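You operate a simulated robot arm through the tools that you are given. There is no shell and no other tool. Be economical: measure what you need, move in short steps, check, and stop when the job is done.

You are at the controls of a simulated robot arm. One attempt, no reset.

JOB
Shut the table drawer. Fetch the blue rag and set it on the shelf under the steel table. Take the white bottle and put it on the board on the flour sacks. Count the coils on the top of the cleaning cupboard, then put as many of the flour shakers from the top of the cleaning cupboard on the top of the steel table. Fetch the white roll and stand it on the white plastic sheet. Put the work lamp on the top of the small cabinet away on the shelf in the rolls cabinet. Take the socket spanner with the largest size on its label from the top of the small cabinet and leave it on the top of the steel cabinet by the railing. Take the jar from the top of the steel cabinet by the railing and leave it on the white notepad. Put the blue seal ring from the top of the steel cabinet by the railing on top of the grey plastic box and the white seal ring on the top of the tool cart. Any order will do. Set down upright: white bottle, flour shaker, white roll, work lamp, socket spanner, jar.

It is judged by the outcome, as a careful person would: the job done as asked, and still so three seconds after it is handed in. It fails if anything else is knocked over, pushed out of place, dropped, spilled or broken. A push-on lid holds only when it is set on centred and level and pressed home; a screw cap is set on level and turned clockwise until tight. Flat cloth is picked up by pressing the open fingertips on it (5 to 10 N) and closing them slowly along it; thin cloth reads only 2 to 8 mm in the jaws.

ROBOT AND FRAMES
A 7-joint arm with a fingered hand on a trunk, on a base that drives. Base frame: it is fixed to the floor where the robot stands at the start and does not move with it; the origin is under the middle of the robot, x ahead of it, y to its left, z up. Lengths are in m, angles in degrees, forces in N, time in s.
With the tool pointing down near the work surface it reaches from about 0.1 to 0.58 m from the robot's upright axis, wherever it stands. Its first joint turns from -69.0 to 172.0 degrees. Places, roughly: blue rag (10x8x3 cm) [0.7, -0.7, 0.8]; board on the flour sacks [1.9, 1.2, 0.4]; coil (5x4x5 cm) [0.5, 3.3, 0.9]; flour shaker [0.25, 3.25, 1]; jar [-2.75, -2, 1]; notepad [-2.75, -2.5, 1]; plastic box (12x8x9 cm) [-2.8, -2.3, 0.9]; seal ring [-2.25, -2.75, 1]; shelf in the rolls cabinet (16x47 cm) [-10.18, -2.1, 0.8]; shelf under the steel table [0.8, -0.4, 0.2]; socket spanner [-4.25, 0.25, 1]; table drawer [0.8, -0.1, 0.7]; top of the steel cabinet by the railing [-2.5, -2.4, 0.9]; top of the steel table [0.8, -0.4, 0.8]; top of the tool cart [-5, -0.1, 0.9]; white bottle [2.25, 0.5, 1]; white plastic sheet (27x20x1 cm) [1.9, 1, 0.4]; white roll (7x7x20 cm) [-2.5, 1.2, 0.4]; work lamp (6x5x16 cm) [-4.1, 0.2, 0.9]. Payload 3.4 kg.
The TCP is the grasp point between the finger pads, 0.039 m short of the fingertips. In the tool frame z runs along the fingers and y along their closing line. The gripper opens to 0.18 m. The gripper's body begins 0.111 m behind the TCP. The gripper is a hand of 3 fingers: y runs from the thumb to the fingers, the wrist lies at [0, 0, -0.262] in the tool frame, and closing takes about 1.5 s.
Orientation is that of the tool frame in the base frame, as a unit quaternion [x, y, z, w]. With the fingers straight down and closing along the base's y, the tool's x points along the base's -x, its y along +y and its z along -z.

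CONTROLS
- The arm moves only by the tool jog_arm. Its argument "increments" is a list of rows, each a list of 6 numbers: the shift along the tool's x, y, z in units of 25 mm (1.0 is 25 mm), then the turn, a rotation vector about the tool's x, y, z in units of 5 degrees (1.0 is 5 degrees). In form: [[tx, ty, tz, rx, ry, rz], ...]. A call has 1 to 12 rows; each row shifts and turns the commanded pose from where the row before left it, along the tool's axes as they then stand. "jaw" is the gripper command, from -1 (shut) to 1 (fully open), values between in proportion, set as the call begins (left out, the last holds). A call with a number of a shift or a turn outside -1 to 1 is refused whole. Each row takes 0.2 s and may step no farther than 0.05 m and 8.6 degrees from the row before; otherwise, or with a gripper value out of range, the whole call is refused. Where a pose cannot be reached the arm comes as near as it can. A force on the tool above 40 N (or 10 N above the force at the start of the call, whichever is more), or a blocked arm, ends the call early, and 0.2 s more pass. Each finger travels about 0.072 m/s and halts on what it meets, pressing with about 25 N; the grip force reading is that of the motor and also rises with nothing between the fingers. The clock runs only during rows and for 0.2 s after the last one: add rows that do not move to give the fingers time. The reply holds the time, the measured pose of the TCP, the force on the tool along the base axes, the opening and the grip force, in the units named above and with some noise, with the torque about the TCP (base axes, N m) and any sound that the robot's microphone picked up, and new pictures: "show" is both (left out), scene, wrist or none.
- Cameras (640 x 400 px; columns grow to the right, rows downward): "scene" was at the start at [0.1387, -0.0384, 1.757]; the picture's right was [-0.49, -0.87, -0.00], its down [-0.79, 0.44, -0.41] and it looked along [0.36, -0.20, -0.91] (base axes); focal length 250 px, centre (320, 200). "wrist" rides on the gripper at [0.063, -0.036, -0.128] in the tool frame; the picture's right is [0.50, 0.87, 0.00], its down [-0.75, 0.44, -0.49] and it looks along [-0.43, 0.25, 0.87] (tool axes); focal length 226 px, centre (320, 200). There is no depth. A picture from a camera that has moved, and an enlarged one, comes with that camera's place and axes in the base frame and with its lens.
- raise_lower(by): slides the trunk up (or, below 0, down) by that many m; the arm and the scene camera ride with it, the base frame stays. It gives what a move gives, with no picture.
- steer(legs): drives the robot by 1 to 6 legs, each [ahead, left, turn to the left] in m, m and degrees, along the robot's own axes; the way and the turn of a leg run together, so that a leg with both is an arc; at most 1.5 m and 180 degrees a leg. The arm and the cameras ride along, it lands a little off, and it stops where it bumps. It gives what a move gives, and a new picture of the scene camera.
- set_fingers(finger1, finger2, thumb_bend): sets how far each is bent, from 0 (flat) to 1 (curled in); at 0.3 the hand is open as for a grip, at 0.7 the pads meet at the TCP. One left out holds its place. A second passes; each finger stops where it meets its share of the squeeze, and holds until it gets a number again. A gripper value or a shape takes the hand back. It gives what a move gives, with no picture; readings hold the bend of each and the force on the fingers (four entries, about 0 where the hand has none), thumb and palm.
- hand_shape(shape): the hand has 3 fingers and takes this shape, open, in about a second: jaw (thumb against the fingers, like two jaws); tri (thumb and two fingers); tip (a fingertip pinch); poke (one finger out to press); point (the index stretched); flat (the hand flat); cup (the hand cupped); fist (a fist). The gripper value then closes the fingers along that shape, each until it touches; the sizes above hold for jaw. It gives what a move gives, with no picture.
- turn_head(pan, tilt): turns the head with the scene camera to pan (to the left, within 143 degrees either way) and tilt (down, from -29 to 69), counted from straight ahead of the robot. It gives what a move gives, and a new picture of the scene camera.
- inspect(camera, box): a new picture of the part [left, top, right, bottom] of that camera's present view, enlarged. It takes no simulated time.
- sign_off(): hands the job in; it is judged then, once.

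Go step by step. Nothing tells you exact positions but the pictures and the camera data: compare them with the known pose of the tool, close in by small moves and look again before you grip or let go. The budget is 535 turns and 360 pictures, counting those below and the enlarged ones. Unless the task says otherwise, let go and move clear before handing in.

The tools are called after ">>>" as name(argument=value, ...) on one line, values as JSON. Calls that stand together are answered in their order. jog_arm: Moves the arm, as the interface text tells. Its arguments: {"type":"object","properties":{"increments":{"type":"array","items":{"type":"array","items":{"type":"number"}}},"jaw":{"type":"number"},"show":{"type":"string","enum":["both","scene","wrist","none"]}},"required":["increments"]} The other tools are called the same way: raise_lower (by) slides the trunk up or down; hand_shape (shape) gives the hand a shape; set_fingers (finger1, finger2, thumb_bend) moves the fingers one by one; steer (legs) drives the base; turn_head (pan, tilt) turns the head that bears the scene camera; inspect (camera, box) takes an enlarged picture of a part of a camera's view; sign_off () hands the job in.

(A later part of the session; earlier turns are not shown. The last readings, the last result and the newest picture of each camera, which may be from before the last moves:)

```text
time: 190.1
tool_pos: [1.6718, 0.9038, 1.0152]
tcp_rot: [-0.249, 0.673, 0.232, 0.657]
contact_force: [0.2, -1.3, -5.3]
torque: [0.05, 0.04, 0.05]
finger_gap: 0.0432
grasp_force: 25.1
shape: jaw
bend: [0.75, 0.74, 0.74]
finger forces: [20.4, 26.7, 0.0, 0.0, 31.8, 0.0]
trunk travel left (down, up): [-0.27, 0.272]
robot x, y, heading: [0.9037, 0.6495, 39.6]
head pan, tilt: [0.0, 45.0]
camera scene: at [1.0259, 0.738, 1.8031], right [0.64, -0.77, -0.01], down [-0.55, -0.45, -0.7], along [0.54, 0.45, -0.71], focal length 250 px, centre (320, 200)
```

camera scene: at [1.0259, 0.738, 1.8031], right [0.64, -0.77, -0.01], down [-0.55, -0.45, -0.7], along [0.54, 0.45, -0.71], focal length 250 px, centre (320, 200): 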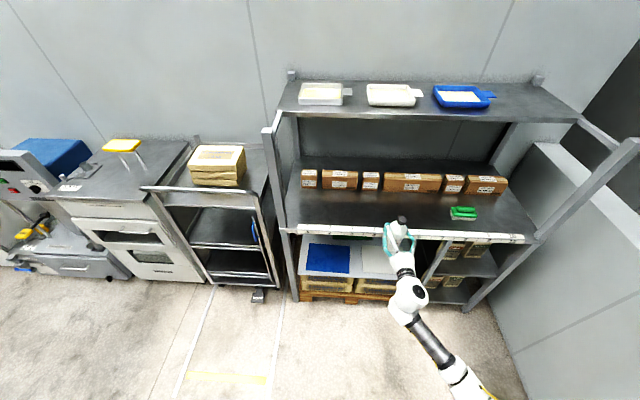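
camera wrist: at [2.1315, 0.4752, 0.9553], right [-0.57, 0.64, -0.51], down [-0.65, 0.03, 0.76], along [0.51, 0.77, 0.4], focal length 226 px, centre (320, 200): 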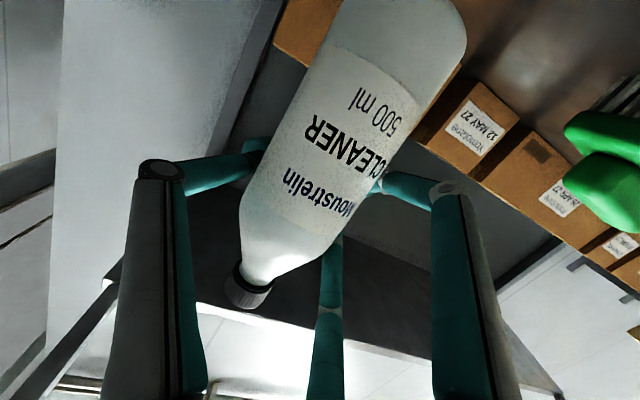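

Lowering the trunk for a view under the shelf.

>>> steer(legs=[[-0.15, 0, 0]])

>>> raise_lower(by=-0.26)

>>> turn_head(pan=5, tilt=35)

>>> inspect(camera="scene", box=[240, 170, 500, 330])

```text
time: 191.5
tool_pos: [1.5541, 0.8124, 1.0172]
tcp_rot: [-0.25, 0.671, 0.233, 0.658]
contact_force: [-0.8, -0.1, -4.7]
torque: [0.05, 0.1, 0.01]
finger_gap: 0.0436
grasp_force: 24.9
shape: jaw
bend: [0.75, 0.74, 0.74]
finger forces: [20.4, 26.9, 0.0, 0.0, 31.6, 0.0]
trunk travel left (down, up): [-0.27, 0.272]
robot x, y, heading: [0.7911, 0.5553, 39.7]
head pan, tilt: [0.0, 45.0]
camera scene: at [0.9068, 0.6454, 1.8032], right [0.64, -0.77, 0.0], down [-0.55, -0.45, -0.71], along [0.54, 0.45, -0.71], focal length 250 px, centre (320, 200)
```

scene: 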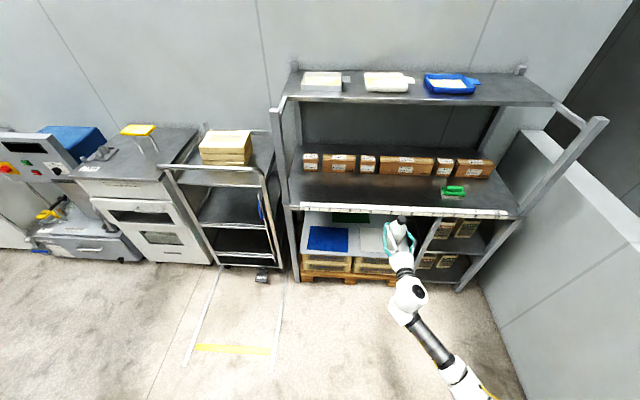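

```text
time: 194.2
tool_pos: [1.5492, 0.8145, 0.7605]
tcp_rot: [-0.25, 0.67, 0.231, 0.659]
contact_force: [0.2, -0.5, -5.0]
torque: [0.04, 0.06, -0.01]
finger_gap: 0.0432
grasp_force: 25.1
shape: jaw
bend: [0.75, 0.74, 0.74]
finger forces: [20.6, 26.7, 0.1, 0.0, 31.3, 0.1]
trunk travel left (down, up): [-0.01, 0.532]
robot x, y, heading: [0.7892, 0.5619, 39.8]
head pan, tilt: [0.0, 45.0]
```

```text
time: 194.9
tool_pos: [1.5511, 0.8146, 0.7593]
tcp_rot: [-0.251, 0.67, 0.233, 0.658]
contact_force: [0.2, -0.1, -5.0]
torque: [0.05, 0.07, 0.02]
finger_gap: 0.043
grasp_force: 24.8
shape: jaw
bend: [0.75, 0.74, 0.74]
finger forces: [20.6, 26.7, 0.1, 0.1, 31.4, 0.0]
trunk travel left (down, up): [-0.01, 0.532]
robot x, y, heading: [0.7888, 0.5559, 40.1]
head pan, tilt: [5.0, 35.0]
camera scene: at [1.2105, 0.9068, 1.4799], right [0.7, -0.71, -0.01], down [-0.41, -0.4, -0.82], along [0.58, 0.58, -0.58], focal length 250 px, centre (320, 200)
```

scene: 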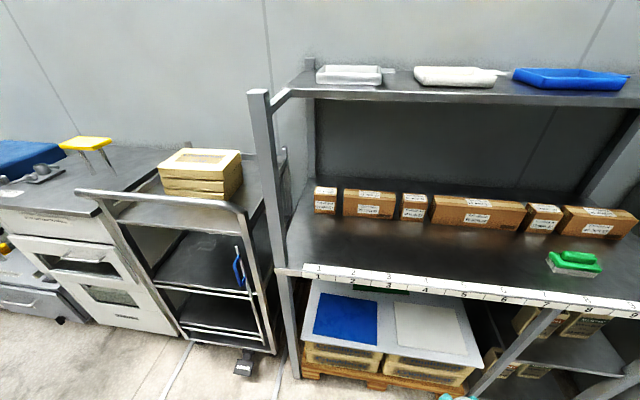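

```text
2.46 times, centred on (370, 250) of scene
camera zoom: at [1.2105, 0.9068, 1.4799], right [0.7, -0.71, -0.01], down [-0.41, -0.4, -0.82], along [0.58, 0.58, -0.58], focal length 616 px, centre (197, 77)
```

zoom: 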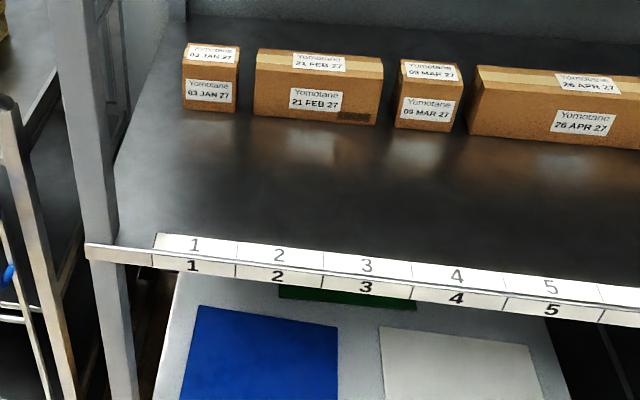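

The board lies under a blue, a green and a white sheet; its free area is behind the white sheet at the right (about a 8 cm deep-in spot). I'll lower the bottle and extend the arm to check the reach.

>>> jog_arm(increments=[[0.7, 0, 0.4, 0, 0, 0], [0.7, 0, 0.4, 0, 0, 0], [0.7, 0, 0.4, 0, 0, 0], [0.7, 0, 0.4, 0, 0, 0], [0.7, 0, 0.4, 0, 0, 0], [0.7, 0, 0.4, 0, 0, 0], [0.7, 0, 0.4, 0, 0, 0], [0.7, 0, 0.4, 0, 0, 0], [0.7, 0, 0.4, 0, 0, 0], [0.7, 0, 0.4, 0, 0, 0]], show="scene")

```text
time: 197.1
tool_pos: [1.6249, 0.8733, 0.5817]
tcp_rot: [-0.251, 0.67, 0.232, 0.658]
contact_force: [-0.4, 0.0, -3.8]
torque: [0.02, 0.08, 0.01]
finger_gap: 0.0428
grasp_force: 24.6
shape: jaw
bend: [0.75, 0.74, 0.74]
finger forces: [20.6, 27.2, 0.0, 0.0, 31.1, 0.0]
trunk travel left (down, up): [-0.01, 0.532]
robot x, y, heading: [0.7894, 0.5616, 39.8]
head pan, tilt: [5.0, 35.0]
camera scene: at [1.2104, 0.9084, 1.4795], right [0.7, -0.71, 0.0], down [-0.41, -0.4, -0.82], along [0.58, 0.58, -0.58], focal length 250 px, centre (320, 200)
```

scene: 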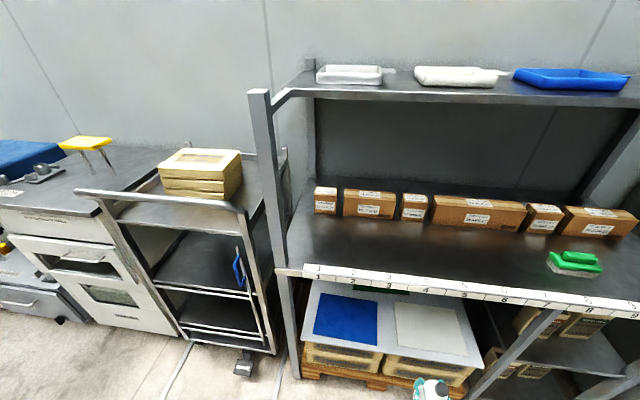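

The reach works. I'll slide right and drive forward in two stages.

>>> steer(legs=[[0, -0.16, 0], [0.3, 0, 0]])

>>> turn_head(pan=-15, tilt=60)

```text
time: 200.2
tool_pos: [1.9641, 0.9394, 0.5802]
tcp_rot: [-0.252, 0.671, 0.234, 0.657]
contact_force: [-0.1, 0.1, -4.5]
torque: [-0.01, 0.06, -0.04]
finger_gap: 0.0427
grasp_force: 25.6
shape: jaw
bend: [0.75, 0.74, 0.74]
finger forces: [20.8, 27.3, 0.1, 0.0, 31.2, 0.0]
trunk travel left (down, up): [-0.01, 0.532]
robot x, y, heading: [1.1308, 0.6236, 39.7]
head pan, tilt: [5.0, 35.0]
camera scene: at [1.5494, 0.9737, 1.4796], right [0.7, -0.71, -0.01], down [-0.41, -0.4, -0.82], along [0.58, 0.58, -0.58], focal length 250 px, centre (320, 200)
```

scene: 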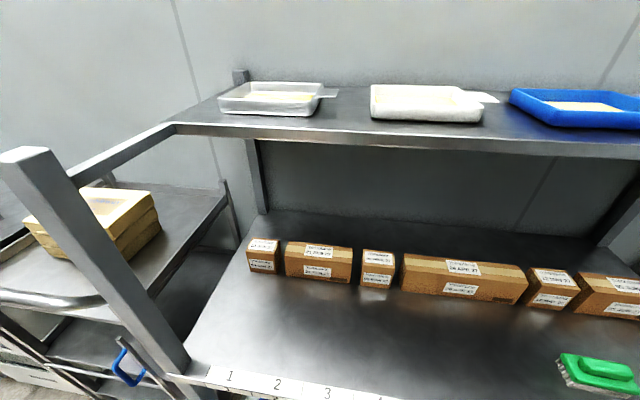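

```text
time: 201.1
tool_pos: [1.9603, 0.9384, 0.585]
tcp_rot: [-0.251, 0.669, 0.233, 0.66]
contact_force: [-0.2, 0.2, -4.9]
torque: [0.03, 0.05, 0.04]
finger_gap: 0.0426
grasp_force: 24.9
shape: jaw
bend: [0.75, 0.74, 0.74]
finger forces: [20.6, 27.3, 0.1, 0.1, 31.0, 0.1]
trunk travel left (down, up): [-0.01, 0.532]
robot x, y, heading: [1.1294, 0.6279, 39.6]
head pan, tilt: [-15.0, 60.0]
camera scene: at [1.546, 0.9406, 1.4455], right [0.42, -0.91, 0.0], down [-0.79, -0.36, -0.49], along [0.45, 0.21, -0.87], focal length 250 px, centre (320, 200)
```

scene: 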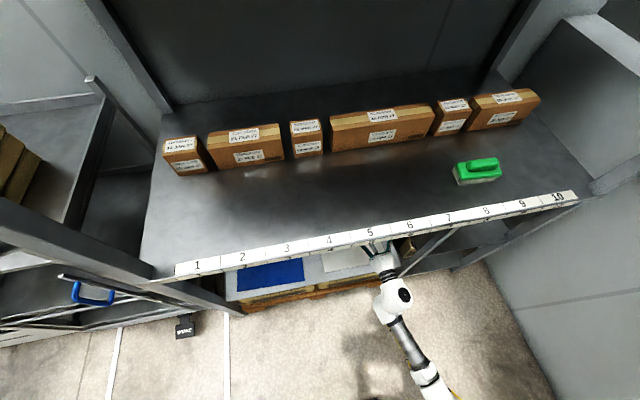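

Alignment is good (sideways within 1 cm). Driving the last 16 cm forward.

>>> steer(legs=[[0.163, 0, 0]])

>>> jog_arm(increments=[[0, 0, 0, 0, 0, 0]], show="wrist")

```text
time: 202.5
tool_pos: [2.0889, 1.0467, 0.5853]
tcp_rot: [-0.251, 0.669, 0.232, 0.66]
contact_force: [0.6, -0.1, -5.0]
torque: [0.09, 0.05, 0.05]
finger_gap: 0.0428
grasp_force: 25.0
shape: jaw
bend: [0.75, 0.74, 0.74]
finger forces: [20.5, 27.3, 0.0, 0.1, 30.7, 0.0]
trunk travel left (down, up): [-0.01, 0.532]
robot x, y, heading: [1.2584, 0.7304, 39.8]
head pan, tilt: [-15.0, 60.0]
camera scene: at [1.6764, 1.0481, 1.4453], right [0.42, -0.91, 0.0], down [-0.79, -0.36, -0.49], along [0.45, 0.21, -0.87], focal length 250 px, centre (320, 200)
```

scene: 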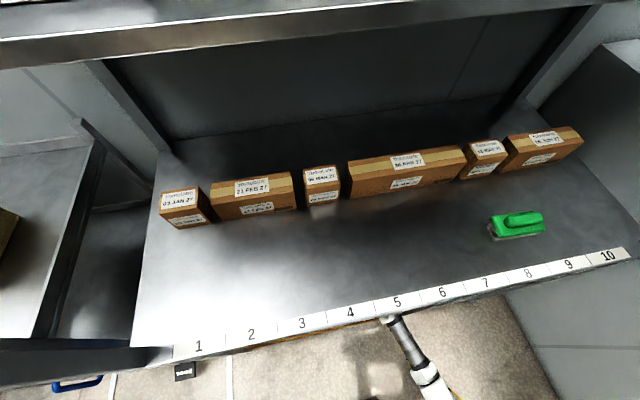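

```text
time: 202.9
tool_pos: [2.0871, 1.0459, 0.59]
tcp_rot: [-0.252, 0.667, 0.232, 0.662]
contact_force: [0.1, 0.0, -4.6]
torque: [0.0, 0.07, 0.02]
finger_gap: 0.0423
grasp_force: 24.4
shape: jaw
bend: [0.75, 0.74, 0.74]
finger forces: [20.8, 27.4, 0.0, 0.1, 30.9, 0.1]
trunk travel left (down, up): [-0.01, 0.532]
robot x, y, heading: [1.2577, 0.73, 39.6]
head pan, tilt: [-15.0, 60.0]
camera wrist: at [2.0103, 0.9343, 0.5298], right [-0.55, 0.65, -0.52], down [-0.66, 0.04, 0.75], along [0.51, 0.76, 0.4], focal length 226 px, centre (320, 200)
```

wrist: 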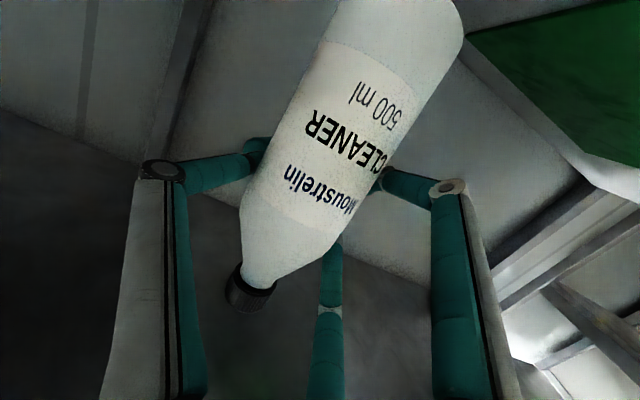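

In place over the free board area. Lowering gently until the force reading shows support.

>>> jog_arm(increments=[[0.3, 0, 0, 0, 0, 0], [0.3, 0, 0, 0, 0, 0], [0.3, 0, 0, 0, 0, 0], [0.2, 0, 0, 0, 0, 0], [0.2, 0, 0, 0, 0, 0]], show="none")

```text
time: 204.1
tool_pos: [2.086, 1.0449, 0.5578]
tcp_rot: [-0.252, 0.667, 0.232, 0.662]
contact_force: [-0.2, 0.1, -5.1]
torque: [0.08, 0.04, -0.01]
finger_gap: 0.0426
grasp_force: 25.3
shape: jaw
bend: [0.75, 0.74, 0.74]
finger forces: [20.7, 27.3, 0.0, 0.0, 30.8, 0.0]
trunk travel left (down, up): [-0.01, 0.532]
robot x, y, heading: [1.2585, 0.7341, 40.2]
head pan, tilt: [-15.0, 60.0]
```

>>> jog_arm(increments=[[0.2, 0, 0, 0, 0, 0], [0.2, 0, 0, 0, 0, 0], [0.2, 0, 0, 0, 0, 0]], show="none")

```text
time: 204.9
tool_pos: [2.0858, 1.0445, 0.5436]
tcp_rot: [-0.253, 0.667, 0.232, 0.662]
contact_force: [0.6, -0.2, -5.7]
torque: [-0.02, 0.04, -0.02]
finger_gap: 0.0424
grasp_force: 25.0
shape: jaw
bend: [0.75, 0.74, 0.74]
finger forces: [20.7, 27.3, 0.1, 0.0, 30.8, 0.0]
trunk travel left (down, up): [-0.01, 0.532]
robot x, y, heading: [1.2567, 0.732, 39.8]
head pan, tilt: [-15.0, 60.0]
```

>>> jog_arm(increments=[[0.2, 0, 0, 0, 0, 0], [0.2, 0, 0, 0, 0, 0], [0.2, 0, 0, 0, 0, 0]], show="none")

```text
time: 205.7
tool_pos: [2.0867, 1.0433, 0.528]
tcp_rot: [-0.251, 0.667, 0.231, 0.662]
contact_force: [0.1, 0.3, -5.4]
torque: [0.03, 0.06, 0.02]
finger_gap: 0.0426
grasp_force: 25.2
shape: jaw
bend: [0.75, 0.74, 0.74]
finger forces: [20.6, 27.2, 0.0, 0.0, 30.7, 0.0]
trunk travel left (down, up): [-0.01, 0.532]
robot x, y, heading: [1.2577, 0.7332, 40.2]
head pan, tilt: [-15.0, 60.0]
```

>>> jog_arm(increments=[[0.15, 0, 0, 0, 0, 0], [0.15, 0, 0, 0, 0, 0], [0.15, 0, 0, 0, 0, 0]], show="wrist")

```text
time: 206.5
tool_pos: [2.0873, 1.044, 0.516]
tcp_rot: [-0.251, 0.667, 0.231, 0.662]
contact_force: [0.0, -0.5, -4.7]
torque: [0.0, 0.07, 0.04]
finger_gap: 0.0423
grasp_force: 24.8
shape: jaw
bend: [0.75, 0.74, 0.74]
finger forces: [20.7, 27.3, 0.0, 0.0, 30.7, 0.0]
trunk travel left (down, up): [-0.01, 0.532]
robot x, y, heading: [1.2595, 0.7306, 39.8]
head pan, tilt: [-15.0, 60.0]
camera wrist: at [2.0108, 0.9315, 0.4564], right [-0.55, 0.65, -0.52], down [-0.66, 0.04, 0.75], along [0.51, 0.76, 0.41], focal length 226 px, centre (320, 200)
```

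wrist: 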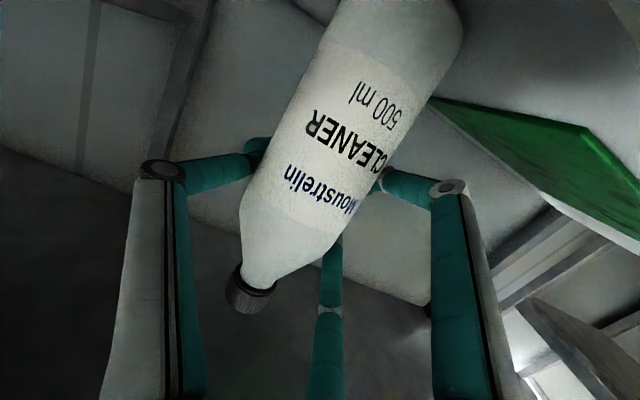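

>>> jog_arm(increments=[[0.15, 0, 0, 0, 0, 0], [0.15, 0, 0, 0, 0, 0], [0.15, 0, 0, 0, 0, 0]], show="none")

```text
time: 207.3
tool_pos: [2.0882, 1.0438, 0.5137]
tcp_rot: [-0.252, 0.663, 0.232, 0.666]
contact_force: [5.2, 0.8, 17.2]
torque: [-0.17, -0.5, 0.05]
finger_gap: 0.0429
grasp_force: 24.5
shape: jaw
bend: [0.75, 0.74, 0.74]
finger forces: [20.1, 27.7, 0.0, 0.0, 35.2, 0.0]
trunk travel left (down, up): [-0.01, 0.532]
robot x, y, heading: [1.2569, 0.7282, 40.1]
head pan, tilt: [-15.0, 60.0]
```

Contact with the board. Easing off the excess pressure, then releasing with a small opening.

>>> jog_arm(increments=[[-0.2, 0, 0, 0, 0, 0], [0, 0, 0, 0, 0, 0]], show="none")

```text
time: 207.9
tool_pos: [2.0868, 1.0439, 0.5125]
tcp_rot: [-0.25, 0.666, 0.231, 0.664]
contact_force: [4.0, 1.3, 14.7]
torque: [-0.11, -0.48, 0.04]
finger_gap: 0.0425
grasp_force: 24.9
shape: jaw
bend: [0.75, 0.74, 0.74]
finger forces: [20.7, 26.8, 0.0, 0.1, 34.9, 0.0]
trunk travel left (down, up): [-0.01, 0.532]
robot x, y, heading: [1.2604, 0.7329, 39.8]
head pan, tilt: [-15.0, 60.0]
```

>>> jog_arm(increments=[[-0.15, 0, 0, 0, 0, 0], [0, 0, 0, 0, 0, 0]], show="none")

>>> jog_arm(increments=[[0, 0, 0, 0, 0, 0], [0, 0, 0, 0, 0, 0], [0, 0, 0, 0, 0, 0], [0, 0, 0, 0, 0, 0], [0, 0, 0, 0, 0, 0]], jaw=0.3, show="wrist")

```text
time: 208.5
tool_pos: [2.0863, 1.0423, 0.5144]
tcp_rot: [-0.252, 0.667, 0.231, 0.662]
contact_force: [3.1, 0.4, 9.6]
torque: [-0.17, -0.34, 0.06]
finger_gap: 0.0423
grasp_force: 24.9
shape: jaw
bend: [0.75, 0.74, 0.74]
finger forces: [20.8, 26.6, 0.0, 0.1, 34.0, 0.1]
trunk travel left (down, up): [-0.01, 0.532]
robot x, y, heading: [1.2574, 0.7349, 39.8]
head pan, tilt: [-15.0, 60.0]
```

```text
time: 209.7
tool_pos: [2.087, 1.0443, 0.5147]
tcp_rot: [-0.251, 0.667, 0.231, 0.662]
contact_force: [0.0, -0.2, 0.1]
torque: [0.01, 0.02, -0.01]
finger_gap: 0.1166
grasp_force: 0.0
shape: jaw
bend: [0.66, 0.66, 0.66]
finger forces: [0.0, 0.0, 0.0, 0.0, 0.1, 0.0]
trunk travel left (down, up): [-0.01, 0.532]
robot x, y, heading: [1.2576, 0.7332, 39.8]
head pan, tilt: [-15.0, 60.0]
camera wrist: at [2.0107, 0.9319, 0.4539], right [-0.55, 0.65, -0.52], down [-0.66, 0.04, 0.75], along [0.51, 0.76, 0.41], focal length 226 px, centre (320, 200)
```

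wrist: 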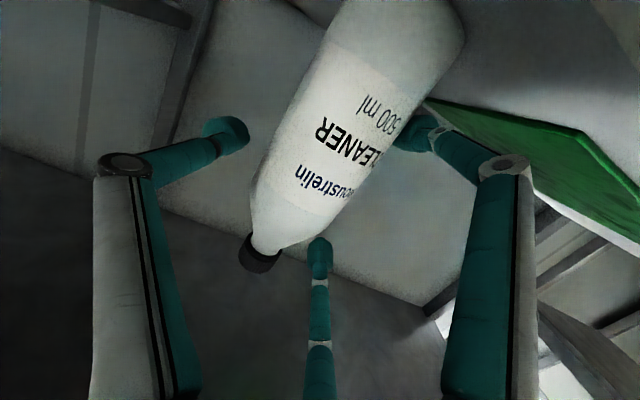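

Bottle released and standing. Opening a bit more and backing straight out.

>>> jog_arm(increments=[[0, -0.15, 0, 0, 0, 0], [0, 0, -0.5, 0, 0, 0], [0, 0, -0.8, 0, 0, 0], [0, 0, -0.8, 0, 0, 0]], jaw=0.6, show="wrist")

```text
time: 210.7
tool_pos: [2.0476, 1.0064, 0.5161]
tcp_rot: [-0.252, 0.666, 0.232, 0.662]
contact_force: [0.1, 0.0, 0.1]
torque: [-0.02, -0.01, -0.02]
finger_gap: 0.1436
grasp_force: 0.0
shape: jaw
bend: [0.55, 0.55, 0.55]
finger forces: [0.1, 0.0, 0.0, 0.1, 0.1, 0.1]
trunk travel left (down, up): [-0.01, 0.532]
robot x, y, heading: [1.2563, 0.735, 39.8]
head pan, tilt: [-15.0, 60.0]
camera wrist: at [1.9729, 0.8956, 0.455], right [-0.55, 0.65, -0.52], down [-0.66, 0.04, 0.75], along [0.51, 0.76, 0.41], focal length 226 px, centre (320, 200)
```

wrist: 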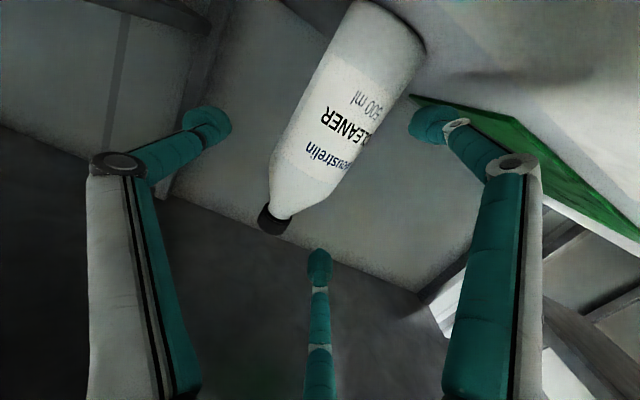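

>>> steer(legs=[[-0.5, 0, 0]])

>>> turn_head(pan=-3, tilt=35)

>>> jog_arm(increments=[[0, 0, 0, 0, 0, 0]], show="wrist")

```text
time: 213.7
tool_pos: [1.6641, 0.6864, 0.5163]
tcp_rot: [-0.25, 0.667, 0.23, 0.663]
contact_force: [-0.3, 0.6, -0.1]
torque: [0.01, 0.01, -0.03]
finger_gap: 0.1433
grasp_force: 0.0
shape: jaw
bend: [0.55, 0.55, 0.55]
finger forces: [0.1, 0.0, 0.1, 0.0, 0.0, 0.1]
trunk travel left (down, up): [-0.01, 0.532]
robot x, y, heading: [0.8709, 0.4117, 39.7]
head pan, tilt: [-15.0, 60.0]
camera scene: at [1.2886, 0.7272, 1.4463], right [0.42, -0.91, 0.0], down [-0.79, -0.36, -0.5], along [0.45, 0.21, -0.87], focal length 250 px, centre (320, 200)
```

scene: 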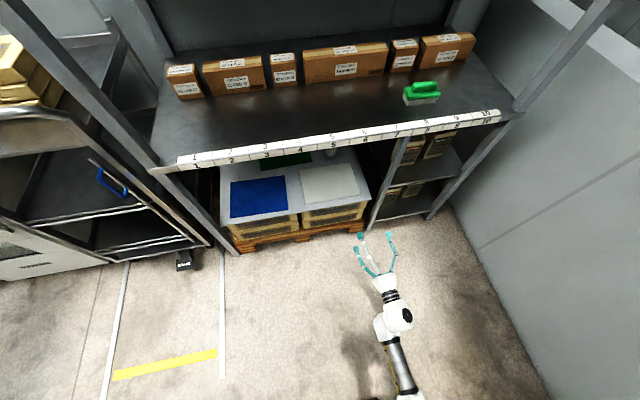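

```text
time: 214.6
tool_pos: [1.6625, 0.6861, 0.5195]
tcp_rot: [-0.252, 0.665, 0.231, 0.664]
contact_force: [-0.4, 0.1, 0.2]
torque: [0.0, -0.01, 0.01]
finger_gap: 0.1439
grasp_force: 0.0
shape: jaw
bend: [0.55, 0.55, 0.55]
finger forces: [0.0, 0.1, 0.1, 0.0, 0.0, 0.0]
trunk travel left (down, up): [-0.01, 0.532]
robot x, y, heading: [0.8735, 0.4132, 39.8]
head pan, tilt: [-3.0, 35.0]
camera scene: at [1.2989, 0.7519, 1.4804], right [0.6, -0.8, 0.0], down [-0.47, -0.34, -0.82], along [0.65, 0.49, -0.58], focal length 250 px, centre (320, 200)
```

scene: 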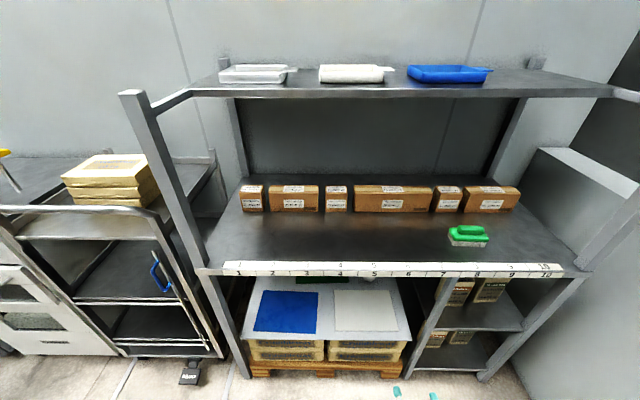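

```text
time: 215.0
tool_pos: [1.6625, 0.6864, 0.5193]
tcp_rot: [-0.252, 0.665, 0.23, 0.664]
contact_force: [-0.2, 0.1, 0.0]
torque: [0.04, 0.01, 0.0]
finger_gap: 0.1438
grasp_force: 0.1
shape: jaw
bend: [0.55, 0.55, 0.55]
finger forces: [0.0, 0.0, 0.1, 0.0, 0.1, 0.1]
trunk travel left (down, up): [-0.01, 0.532]
robot x, y, heading: [0.8702, 0.4131, 40.0]
head pan, tilt: [-3.0, 35.0]
camera wrist: at [1.5859, 0.5745, 0.4582], right [-0.55, 0.65, -0.52], down [-0.66, 0.04, 0.75], along [0.51, 0.76, 0.41], focal length 226 px, centre (320, 200)
```

wrist: 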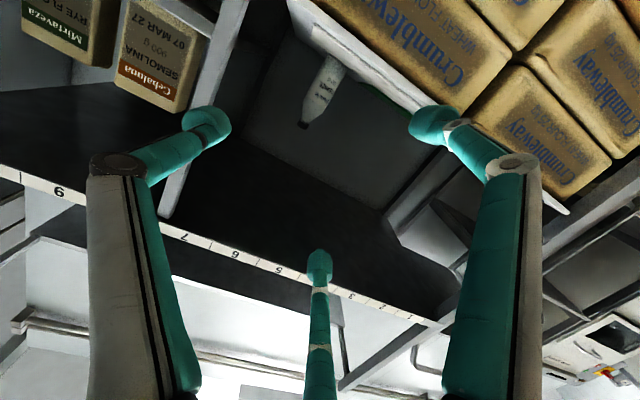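

The bottle stands upright on the board. Now I'll restore the hand to point down and raise the trunk, then go to the cleaning cupboard.

>>> raise_lower(by=0.26)

>>> jog_arm(increments=[[-0.6, 0.2, -0.6, 0, 1, 0], [-0.545, 0.2, -0.65, 0, 1, 0], [-0.487, 0.2, -0.695, 0, 1, 0], [-0.424, 0.2, -0.735, 0, 1, 0], [-0.359, 0.2, -0.769, 0, 1, 0], [-0.29, 0.2, -0.797, 0, 1, 0], [-0.22, 0.2, -0.82, 0, 1, 0], [-0.147, 0.2, -0.836, 0, 1, 0], [-0.074, 0.2, -0.845, 0, 1, 0], [0, 0.2, -0.849, 0, 1, 0], [0.074, 0.2, -0.845, 0, 1, 0], [0.147, 0.2, -0.836, 0, 1, 0]], jaw=1, show="none")

>>> jog_arm(increments=[[0.22, 0.2, -0.82, 0, 1, 0], [0.29, 0.2, -0.797, 0, 1, 0], [0.359, 0.2, -0.769, 0, 1, 0], [0.424, 0.2, -0.735, 0, 1, 0], [0.487, 0.2, -0.695, 0, 1, 0], [0.545, 0, -0.65, 0, 1, 0]], show="none")

>>> steer(legs=[[-0.3, 0, 0], [0, 1.3, 0], [0, 1.1, 0]])

```text
time: 217.6
tool_pos: [1.6624, 0.6862, 0.7763]
tcp_rot: [-0.251, 0.666, 0.23, 0.664]
contact_force: [-0.7, -0.6, 1.2]
torque: [0.01, 0.01, 0.02]
finger_gap: 0.144
grasp_force: 0.1
shape: jaw
bend: [0.55, 0.55, 0.55]
finger forces: [0.0, 0.0, 0.0, 0.0, 0.0, 0.0]
trunk travel left (down, up): [-0.27, 0.272]
robot x, y, heading: [0.874, 0.4116, 39.8]
head pan, tilt: [-3.0, 35.0]
```

```text
time: 220.2
tool_pos: [1.484, 0.6232, 0.9594]
tcp_rot: [-0.333, 0.908, 0.074, 0.242]
contact_force: [0.2, 0.3, 0.0]
torque: [0.0, -0.02, -0.03]
finger_gap: 0.1799
grasp_force: 0.1
shape: jaw
bend: [0.3, 0.3, 0.3]
finger forces: [0.0, 0.0, 0.0, 0.0, 0.1, 0.0]
trunk travel left (down, up): [-0.27, 0.272]
robot x, y, heading: [0.87, 0.4129, 39.7]
head pan, tilt: [-3.0, 35.0]
```

```text
time: 221.6
tool_pos: [1.3993, 0.5868, 1.0492]
tcp_rot: [-0.34, 0.94, -0.015, -0.001]
contact_force: [0.6, -0.2, 0.0]
torque: [0.02, -0.04, -0.03]
finger_gap: 0.1798
grasp_force: 0.1
shape: jaw
bend: [0.3, 0.3, 0.3]
finger forces: [0.0, 0.1, 0.0, 0.0, 0.0, 0.1]
trunk travel left (down, up): [-0.27, 0.272]
robot x, y, heading: [0.8729, 0.408, 39.6]
head pan, tilt: [-3.0, 35.0]
```

```text
time: 235.1
tool_pos: [-0.3258, 2.2632, 1.0491]
tcp_rot: [-0.323, 0.946, -0.016, -0.001]
contact_force: [-0.2, 0.0, -0.2]
torque: [-0.03, -0.03, 0.03]
finger_gap: 0.1801
grasp_force: 0.1
shape: jaw
bend: [0.3, 0.3, 0.3]
finger forces: [0.0, 0.0, 0.0, 0.0, 0.1, 0.0]
trunk travel left (down, up): [-0.27, 0.272]
robot x, y, heading: [-0.8562, 2.1083, 37.5]
head pan, tilt: [-3.0, 35.0]
camera scene: at [-0.7275, 2.1907, 1.8179], right [0.57, -0.82, -0.01], down [-0.48, -0.32, -0.82], along [0.67, 0.47, -0.58], focal length 250 px, centre (320, 200)
```

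scene: 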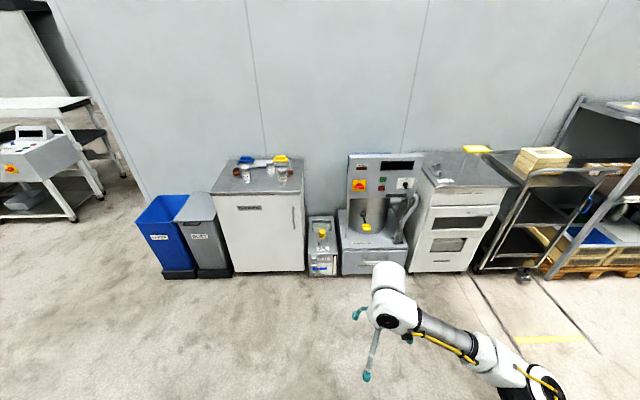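

The cleaning cupboard is ahead-left with coils and shakers on top. Driving closer.

>>> steer(legs=[[0.8, 0.3, 0]])

>>> turn_head(pan=0, tilt=45)

>>> inspect(camera="scene", box=[200, 50, 440, 200])

```text
time: 239.6
tool_pos: [0.1304, 2.9835, 1.0516]
tcp_rot: [-0.322, 0.947, -0.015, -0.001]
contact_force: [-0.4, -0.3, -0.3]
torque: [0.03, 0.01, 0.0]
finger_gap: 0.1798
grasp_force: 0.1
shape: jaw
bend: [0.3, 0.3, 0.3]
finger forces: [0.1, 0.1, 0.0, 0.0, 0.0, 0.0]
trunk travel left (down, up): [-0.27, 0.272]
robot x, y, heading: [-0.4011, 2.8291, 37.6]
head pan, tilt: [-3.0, 35.0]
camera scene: at [-0.2677, 2.91, 1.8178], right [0.57, -0.82, -0.01], down [-0.48, -0.32, -0.82], along [0.67, 0.47, -0.58], focal length 250 px, centre (320, 200)
```

scene: 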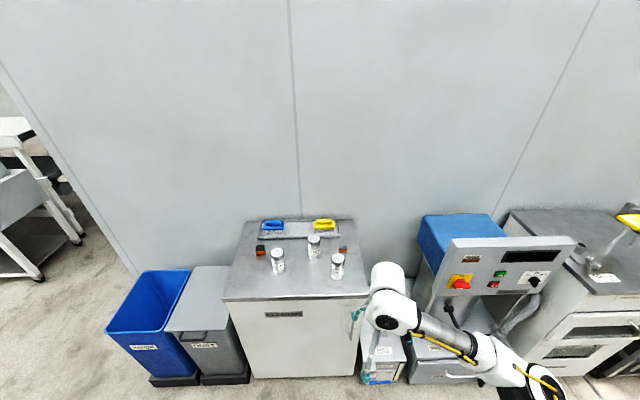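

```text
time: 240.3
tool_pos: [0.1256, 2.9859, 1.053]
tcp_rot: [-0.322, 0.947, -0.017, 0.003]
contact_force: [0.8, 0.0, 0.5]
torque: [0.02, -0.01, -0.01]
finger_gap: 0.1797
grasp_force: 0.0
shape: jaw
bend: [0.3, 0.3, 0.3]
finger forces: [0.0, 0.0, 0.0, 0.0, 0.0, 0.1]
trunk travel left (down, up): [-0.27, 0.272]
robot x, y, heading: [-0.4027, 2.8276, 37.4]
head pan, tilt: [0.0, 45.0]
camera scene: at [-0.2778, 2.9113, 1.8032], right [0.61, -0.79, 0.0], down [-0.56, -0.43, -0.71], along [0.56, 0.43, -0.71], focal length 250 px, centre (320, 200)
```

scene: 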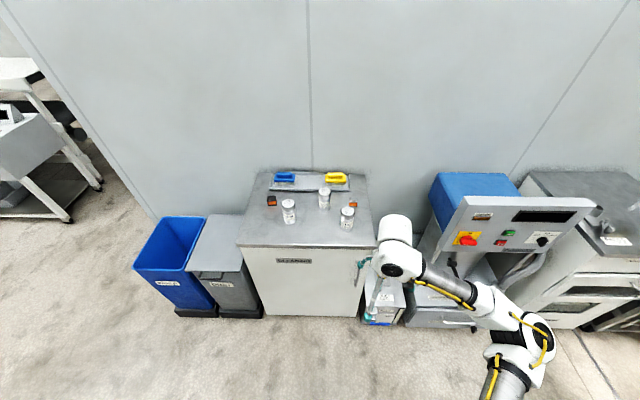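

```text
2.67 times, centred on (320, 125) of scene
camera zoom: at [-0.2778, 2.9113, 1.8032], right [0.61, -0.79, 0.0], down [-0.56, -0.43, -0.71], along [0.56, 0.43, -0.71], focal length 668 px, centre (320, 400)
```

zoom: 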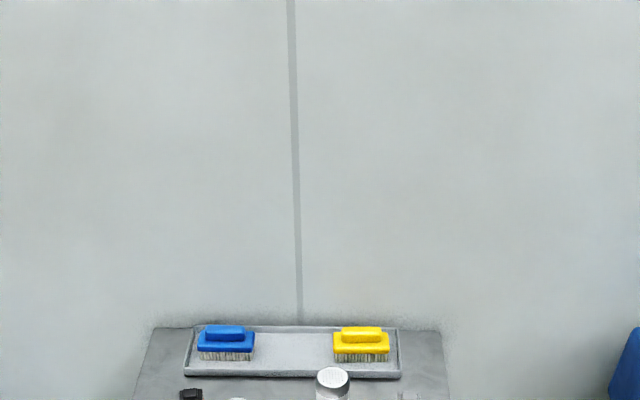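

>>> inspect(camera="scene", box=[230, 160, 390, 260])

```text
4.00 times, centred on (310, 210) of scene
camera zoom: at [-0.2778, 2.9113, 1.8032], right [0.61, -0.79, 0.0], down [-0.56, -0.43, -0.71], along [0.56, 0.43, -0.71], focal length 1002 px, centre (360, 160)
```

zoom: 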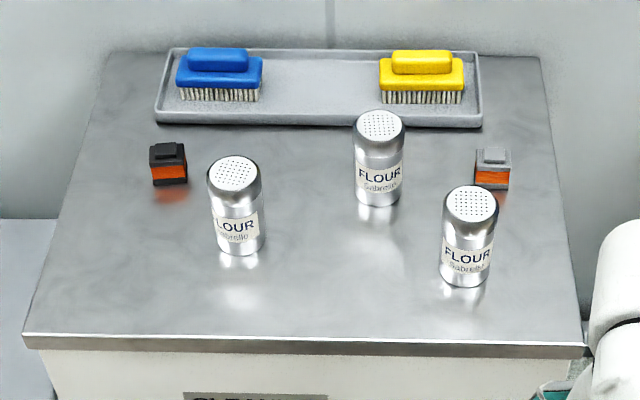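

Two coils are visible (orange windings), so two of the three flour shakers are to move — I'll confirm from above. Raising the hand and driving up to the cupboard.

>>> jog_arm(increments=[[0, 0, -1, 0, 0, 0], [0, 0, -1, 0, 0, 0], [0, 0, -1, 0, 0, 0], [0, 0, -1, 0, 0, 0], [0, 0, -1, 0, 0, 0], [0, 0, -1, 0, 0, 0]], show="none")

>>> steer(legs=[[0.36, 0, 0]])

>>> turn_head(pan=0, tilt=60)

>>> jog_arm(increments=[[0, 0, 0, 0, 0, 0]], show="wrist")

```text
time: 241.7
tool_pos: [0.1219, 2.9902, 1.2032]
tcp_rot: [-0.322, 0.946, -0.018, 0.002]
contact_force: [-0.4, 0.3, 0.9]
torque: [0.03, 0.0, 0.0]
finger_gap: 0.1801
grasp_force: 0.1
shape: jaw
bend: [0.3, 0.3, 0.3]
finger forces: [0.0, 0.0, 0.0, 0.1, 0.1, 0.0]
trunk travel left (down, up): [-0.27, 0.272]
robot x, y, heading: [-0.4011, 2.8287, 37.4]
head pan, tilt: [0.0, 45.0]
```

```text
time: 244.1
tool_pos: [0.4138, 3.2097, 1.2036]
tcp_rot: [-0.321, 0.947, -0.019, 0.002]
contact_force: [0.9, 0.6, -0.3]
torque: [-0.03, 0.01, 0.0]
finger_gap: 0.1798
grasp_force: 0.0
shape: jaw
bend: [0.3, 0.3, 0.3]
finger forces: [0.0, 0.1, 0.0, 0.1, 0.0, 0.0]
trunk travel left (down, up): [-0.27, 0.272]
robot x, y, heading: [-0.1097, 3.0472, 37.2]
head pan, tilt: [0.0, 45.0]
camera scene: at [0.0117, 3.1332, 1.8031], right [0.61, -0.8, 0.0], down [-0.57, -0.43, -0.7], along [0.56, 0.43, -0.71], focal length 250 px, centre (320, 200)
```

scene: 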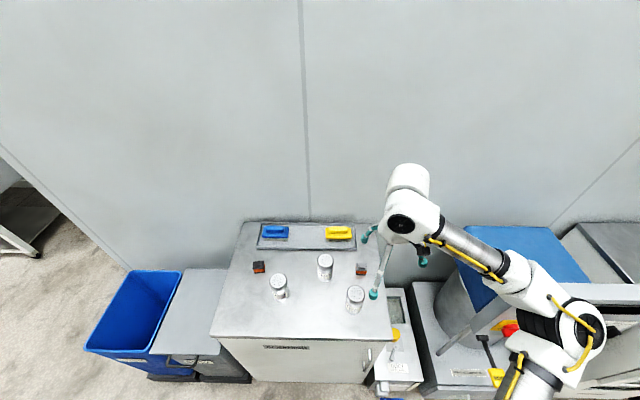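

```text
time: 244.8
tool_pos: [0.4086, 3.2109, 1.2049]
tcp_rot: [-0.321, 0.947, -0.019, 0.004]
contact_force: [-0.3, -0.2, -0.2]
torque: [0.01, 0.01, 0.02]
finger_gap: 0.1799
grasp_force: 0.1
shape: jaw
bend: [0.3, 0.3, 0.3]
finger forces: [0.0, 0.1, 0.0, 0.0, 0.1, 0.0]
trunk travel left (down, up): [-0.27, 0.272]
robot x, y, heading: [-0.1105, 3.0511, 37.4]
head pan, tilt: [0.0, 60.0]
camera scene: at [-0.0009, 3.1237, 1.7838], right [0.61, -0.8, 0.0], down [-0.69, -0.52, -0.5], along [0.39, 0.3, -0.87], focal length 250 px, centre (320, 200)
```

scene: 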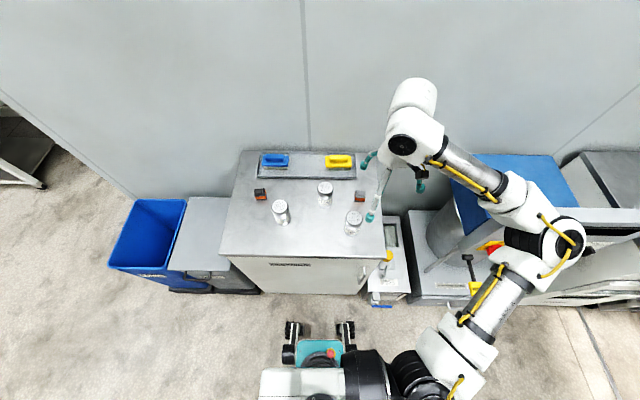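

```text
time: 245.2
tool_pos: [0.4089, 3.2108, 1.2055]
tcp_rot: [-0.32, 0.947, -0.019, 0.003]
contact_force: [0.4, 0.5, 0.3]
torque: [0.01, 0.02, 0.0]
finger_gap: 0.1797
grasp_force: 0.0
shape: jaw
bend: [0.3, 0.3, 0.3]
finger forces: [0.1, 0.1, 0.1, 0.0, 0.0, 0.0]
trunk travel left (down, up): [-0.27, 0.272]
robot x, y, heading: [-0.1127, 3.0508, 37.6]
head pan, tilt: [0.0, 60.0]
camera wrist: at [0.3768, 3.1484, 1.3338], right [-0.92, 0.38, -0.03], down [0.33, 0.82, 0.47], along [0.21, 0.43, -0.88], focal length 226 px, centre (320, 200)
```

wrist: 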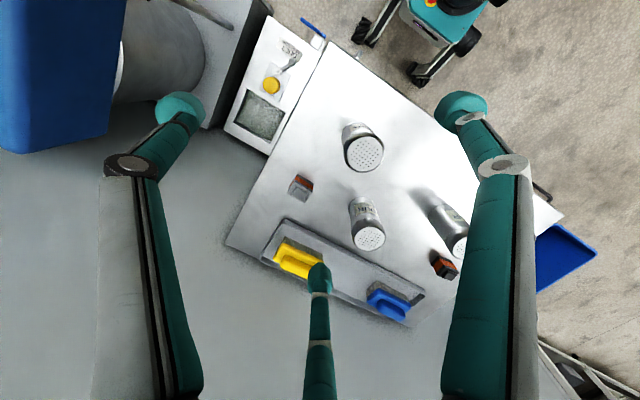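

From above only two coils, so two shakers. The nearest shaker is at (0.362, 3.25); moving over it and descending part way.

>>> jog_arm(increments=[[0.18, 0.8, 0, 0, 0, 0], [0.18, 0.8, 0, 0, 0, 0], [0.18, 0.78, 0, 0, 0, 0], [0, 0, 1, 0, 0, 0], [0, 0, 1, 0, 0, 0], [0, 0, 1, 0, 0, 0], [0, 0, 1, 0, 0, 0]], jaw=0.55, show="wrist")

```text
time: 246.8
tool_pos: [0.3636, 3.2464, 1.1019]
tcp_rot: [-0.321, 0.947, -0.018, 0.004]
contact_force: [-0.4, -0.5, 0.0]
torque: [-0.03, 0.03, 0.03]
finger_gap: 0.1397
grasp_force: 0.0
shape: jaw
bend: [0.57, 0.57, 0.57]
finger forces: [0.0, 0.1, 0.0, 0.0, 0.0, 0.0]
trunk travel left (down, up): [-0.27, 0.272]
robot x, y, heading: [-0.112, 3.0501, 37.2]
head pan, tilt: [0.0, 60.0]
camera wrist: at [0.3327, 3.1844, 1.2307], right [-0.92, 0.38, -0.03], down [0.33, 0.82, 0.47], along [0.21, 0.43, -0.88], focal length 226 px, centre (320, 200)
```

wrist: 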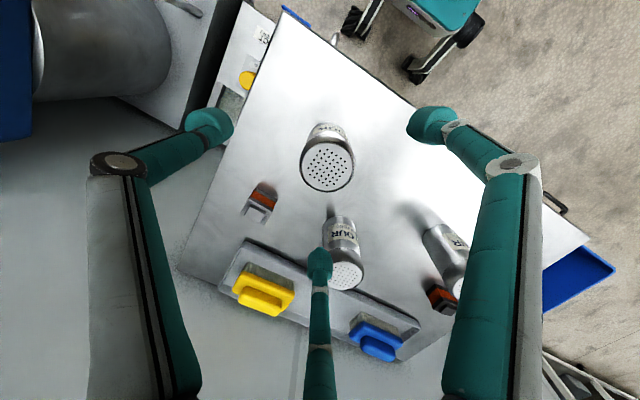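

>>> jog_arm(increments=[[0.14, 0.25, 0.9, 0, 0, 0], [0, 0, 0.9, 0, 0, 0], [0, 0, 0.9, 0, 0, 0], [0, 0, 0.9, 0, 0, 0], [0, 0, 0.9, 0, 0, 0], [0, 0, 0.6, 0, 0, 0]], show="wrist")

```text
time: 248.2
tool_pos: [0.3616, 3.2459, 0.9765]
tcp_rot: [-0.32, 0.947, -0.019, 0.004]
contact_force: [-0.9, 1.0, -0.9]
torque: [-0.02, -0.01, 0.03]
finger_gap: 0.1401
grasp_force: 0.0
shape: jaw
bend: [0.57, 0.57, 0.57]
finger forces: [0.0, 0.0, 0.0, 0.0, 0.0, 0.0]
trunk travel left (down, up): [-0.27, 0.272]
robot x, y, heading: [-0.1109, 3.0508, 37.6]
head pan, tilt: [0.0, 60.0]
camera wrist: at [0.3285, 3.1827, 1.1046], right [-0.92, 0.38, -0.03], down [0.33, 0.82, 0.47], along [0.21, 0.43, -0.88], focal length 226 px, centre (320, 200)
```

wrist: 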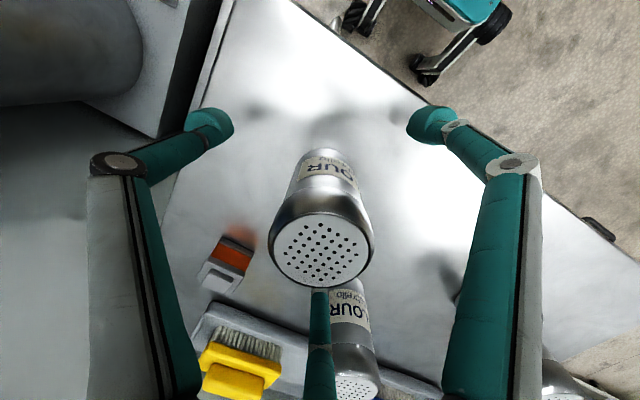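

Centred around the shaker. Closing.

>>> jog_arm(increments=[[0, 0, 0, 0, 0, 0], [0, 0, 0, 0, 0, 0], [0, 0, 0, 0, 0, 0], [0, 0, 0, 0, 0, 0], [0, 0, 0, 0, 0, 0], [0, 0, 0, 0, 0, 0], [0, 0, 0, 0, 0, 0]], jaw=-0.8, show="none")

>>> jog_arm(increments=[[0, 0, -0.6, 0, 0, 0], [0, 0, -0.8, 0, 0, 0], [0, 0, -0.8, 0, 0, 0], [0, 0, -0.8, 0, 0, 0], [0, 0, -0.8, 0, 0, 0], [0, 0, -0.8, 0, 0, 0], [0, 0, -0.8, 0, 0, 0], [0, 0, -0.8, 0, 0, 0]], show="both")

```text
time: 249.8
tool_pos: [0.3612, 3.2444, 0.9764]
tcp_rot: [-0.321, 0.947, -0.018, 0.004]
contact_force: [-1.0, -0.4, 0.4]
torque: [-0.01, 0.02, 0.01]
finger_gap: 0.0494
grasp_force: 24.5
shape: jaw
bend: [0.72, 0.72, 0.75]
finger forces: [23.2, 22.8, 0.1, 0.1, 22.4, 0.0]
trunk travel left (down, up): [-0.27, 0.272]
robot x, y, heading: [-0.1093, 3.0529, 37.2]
head pan, tilt: [0.0, 60.0]
```

```text
time: 251.6
tool_pos: [0.3571, 3.2512, 1.1302]
tcp_rot: [-0.32, 0.947, -0.019, 0.004]
contact_force: [-0.2, 0.0, -1.9]
torque: [-0.01, -0.01, -0.02]
finger_gap: 0.0493
grasp_force: 25.0
shape: jaw
bend: [0.72, 0.72, 0.75]
finger forces: [23.1, 22.8, 0.1, 0.1, 22.4, 0.0]
trunk travel left (down, up): [-0.27, 0.272]
robot x, y, heading: [-0.1099, 3.048, 37.3]
head pan, tilt: [0.0, 60.0]
camera scene: at [-0.0011, 3.1243, 1.7838], right [0.61, -0.8, 0.0], down [-0.69, -0.52, -0.5], along [0.39, 0.3, -0.87], focal length 250 px, centre (320, 200)
camera wrist: at [0.3248, 3.1878, 1.2589], right [-0.92, 0.38, -0.03], down [0.33, 0.82, 0.47], along [0.21, 0.43, -0.88], focal length 226 px, centre (320, 200)
```

scene: 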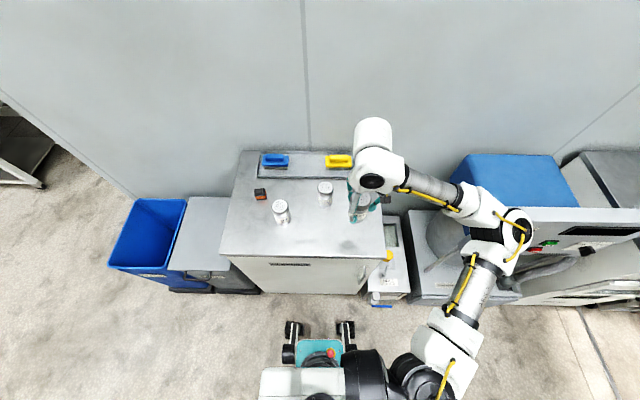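
wrist: 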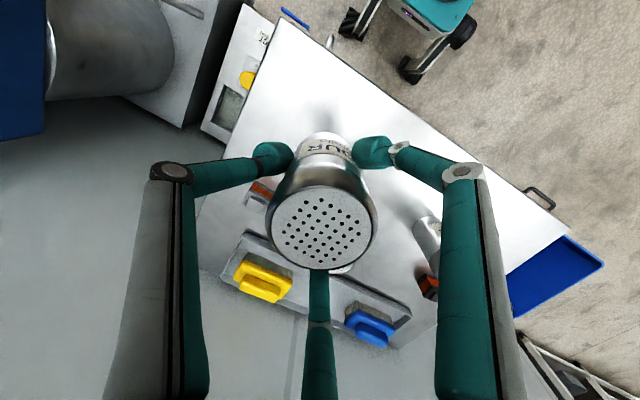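

Shaker held. Driving back to the steel table with it.

>>> steer(legs=[[-0.5, 0, 0], [0, -1.3, 0], [0, -1.25, 0], [0, 0, -89.5], [0, -0.75, 0]])

```text
time: 274.3
tool_pos: [0.6038, -0.2591, 1.1281]
tcp_rot: [0.459, 0.888, -0.016, -0.011]
contact_force: [-0.3, 0.1, -2.4]
torque: [0.0, 0.0, -0.03]
finger_gap: 0.049
grasp_force: 24.9
shape: jaw
bend: [0.72, 0.72, 0.75]
finger forces: [23.0, 22.7, 0.0, 0.0, 22.3, 0.1]
trunk travel left (down, up): [-0.27, 0.272]
robot x, y, heading: [0.421, 0.2216, -54.7]
head pan, tilt: [0.0, 60.0]
camera scene: at [0.4934, 0.1041, 1.7837], right [-0.82, -0.58, 0.0], down [-0.5, 0.71, -0.5], along [0.29, -0.4, -0.87], focal length 250 px, centre (320, 200)
```

scene: 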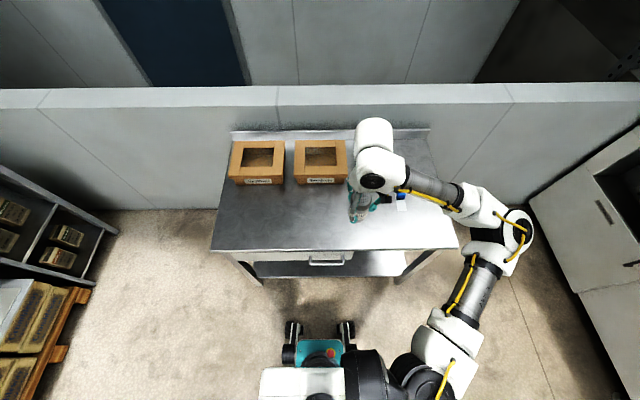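

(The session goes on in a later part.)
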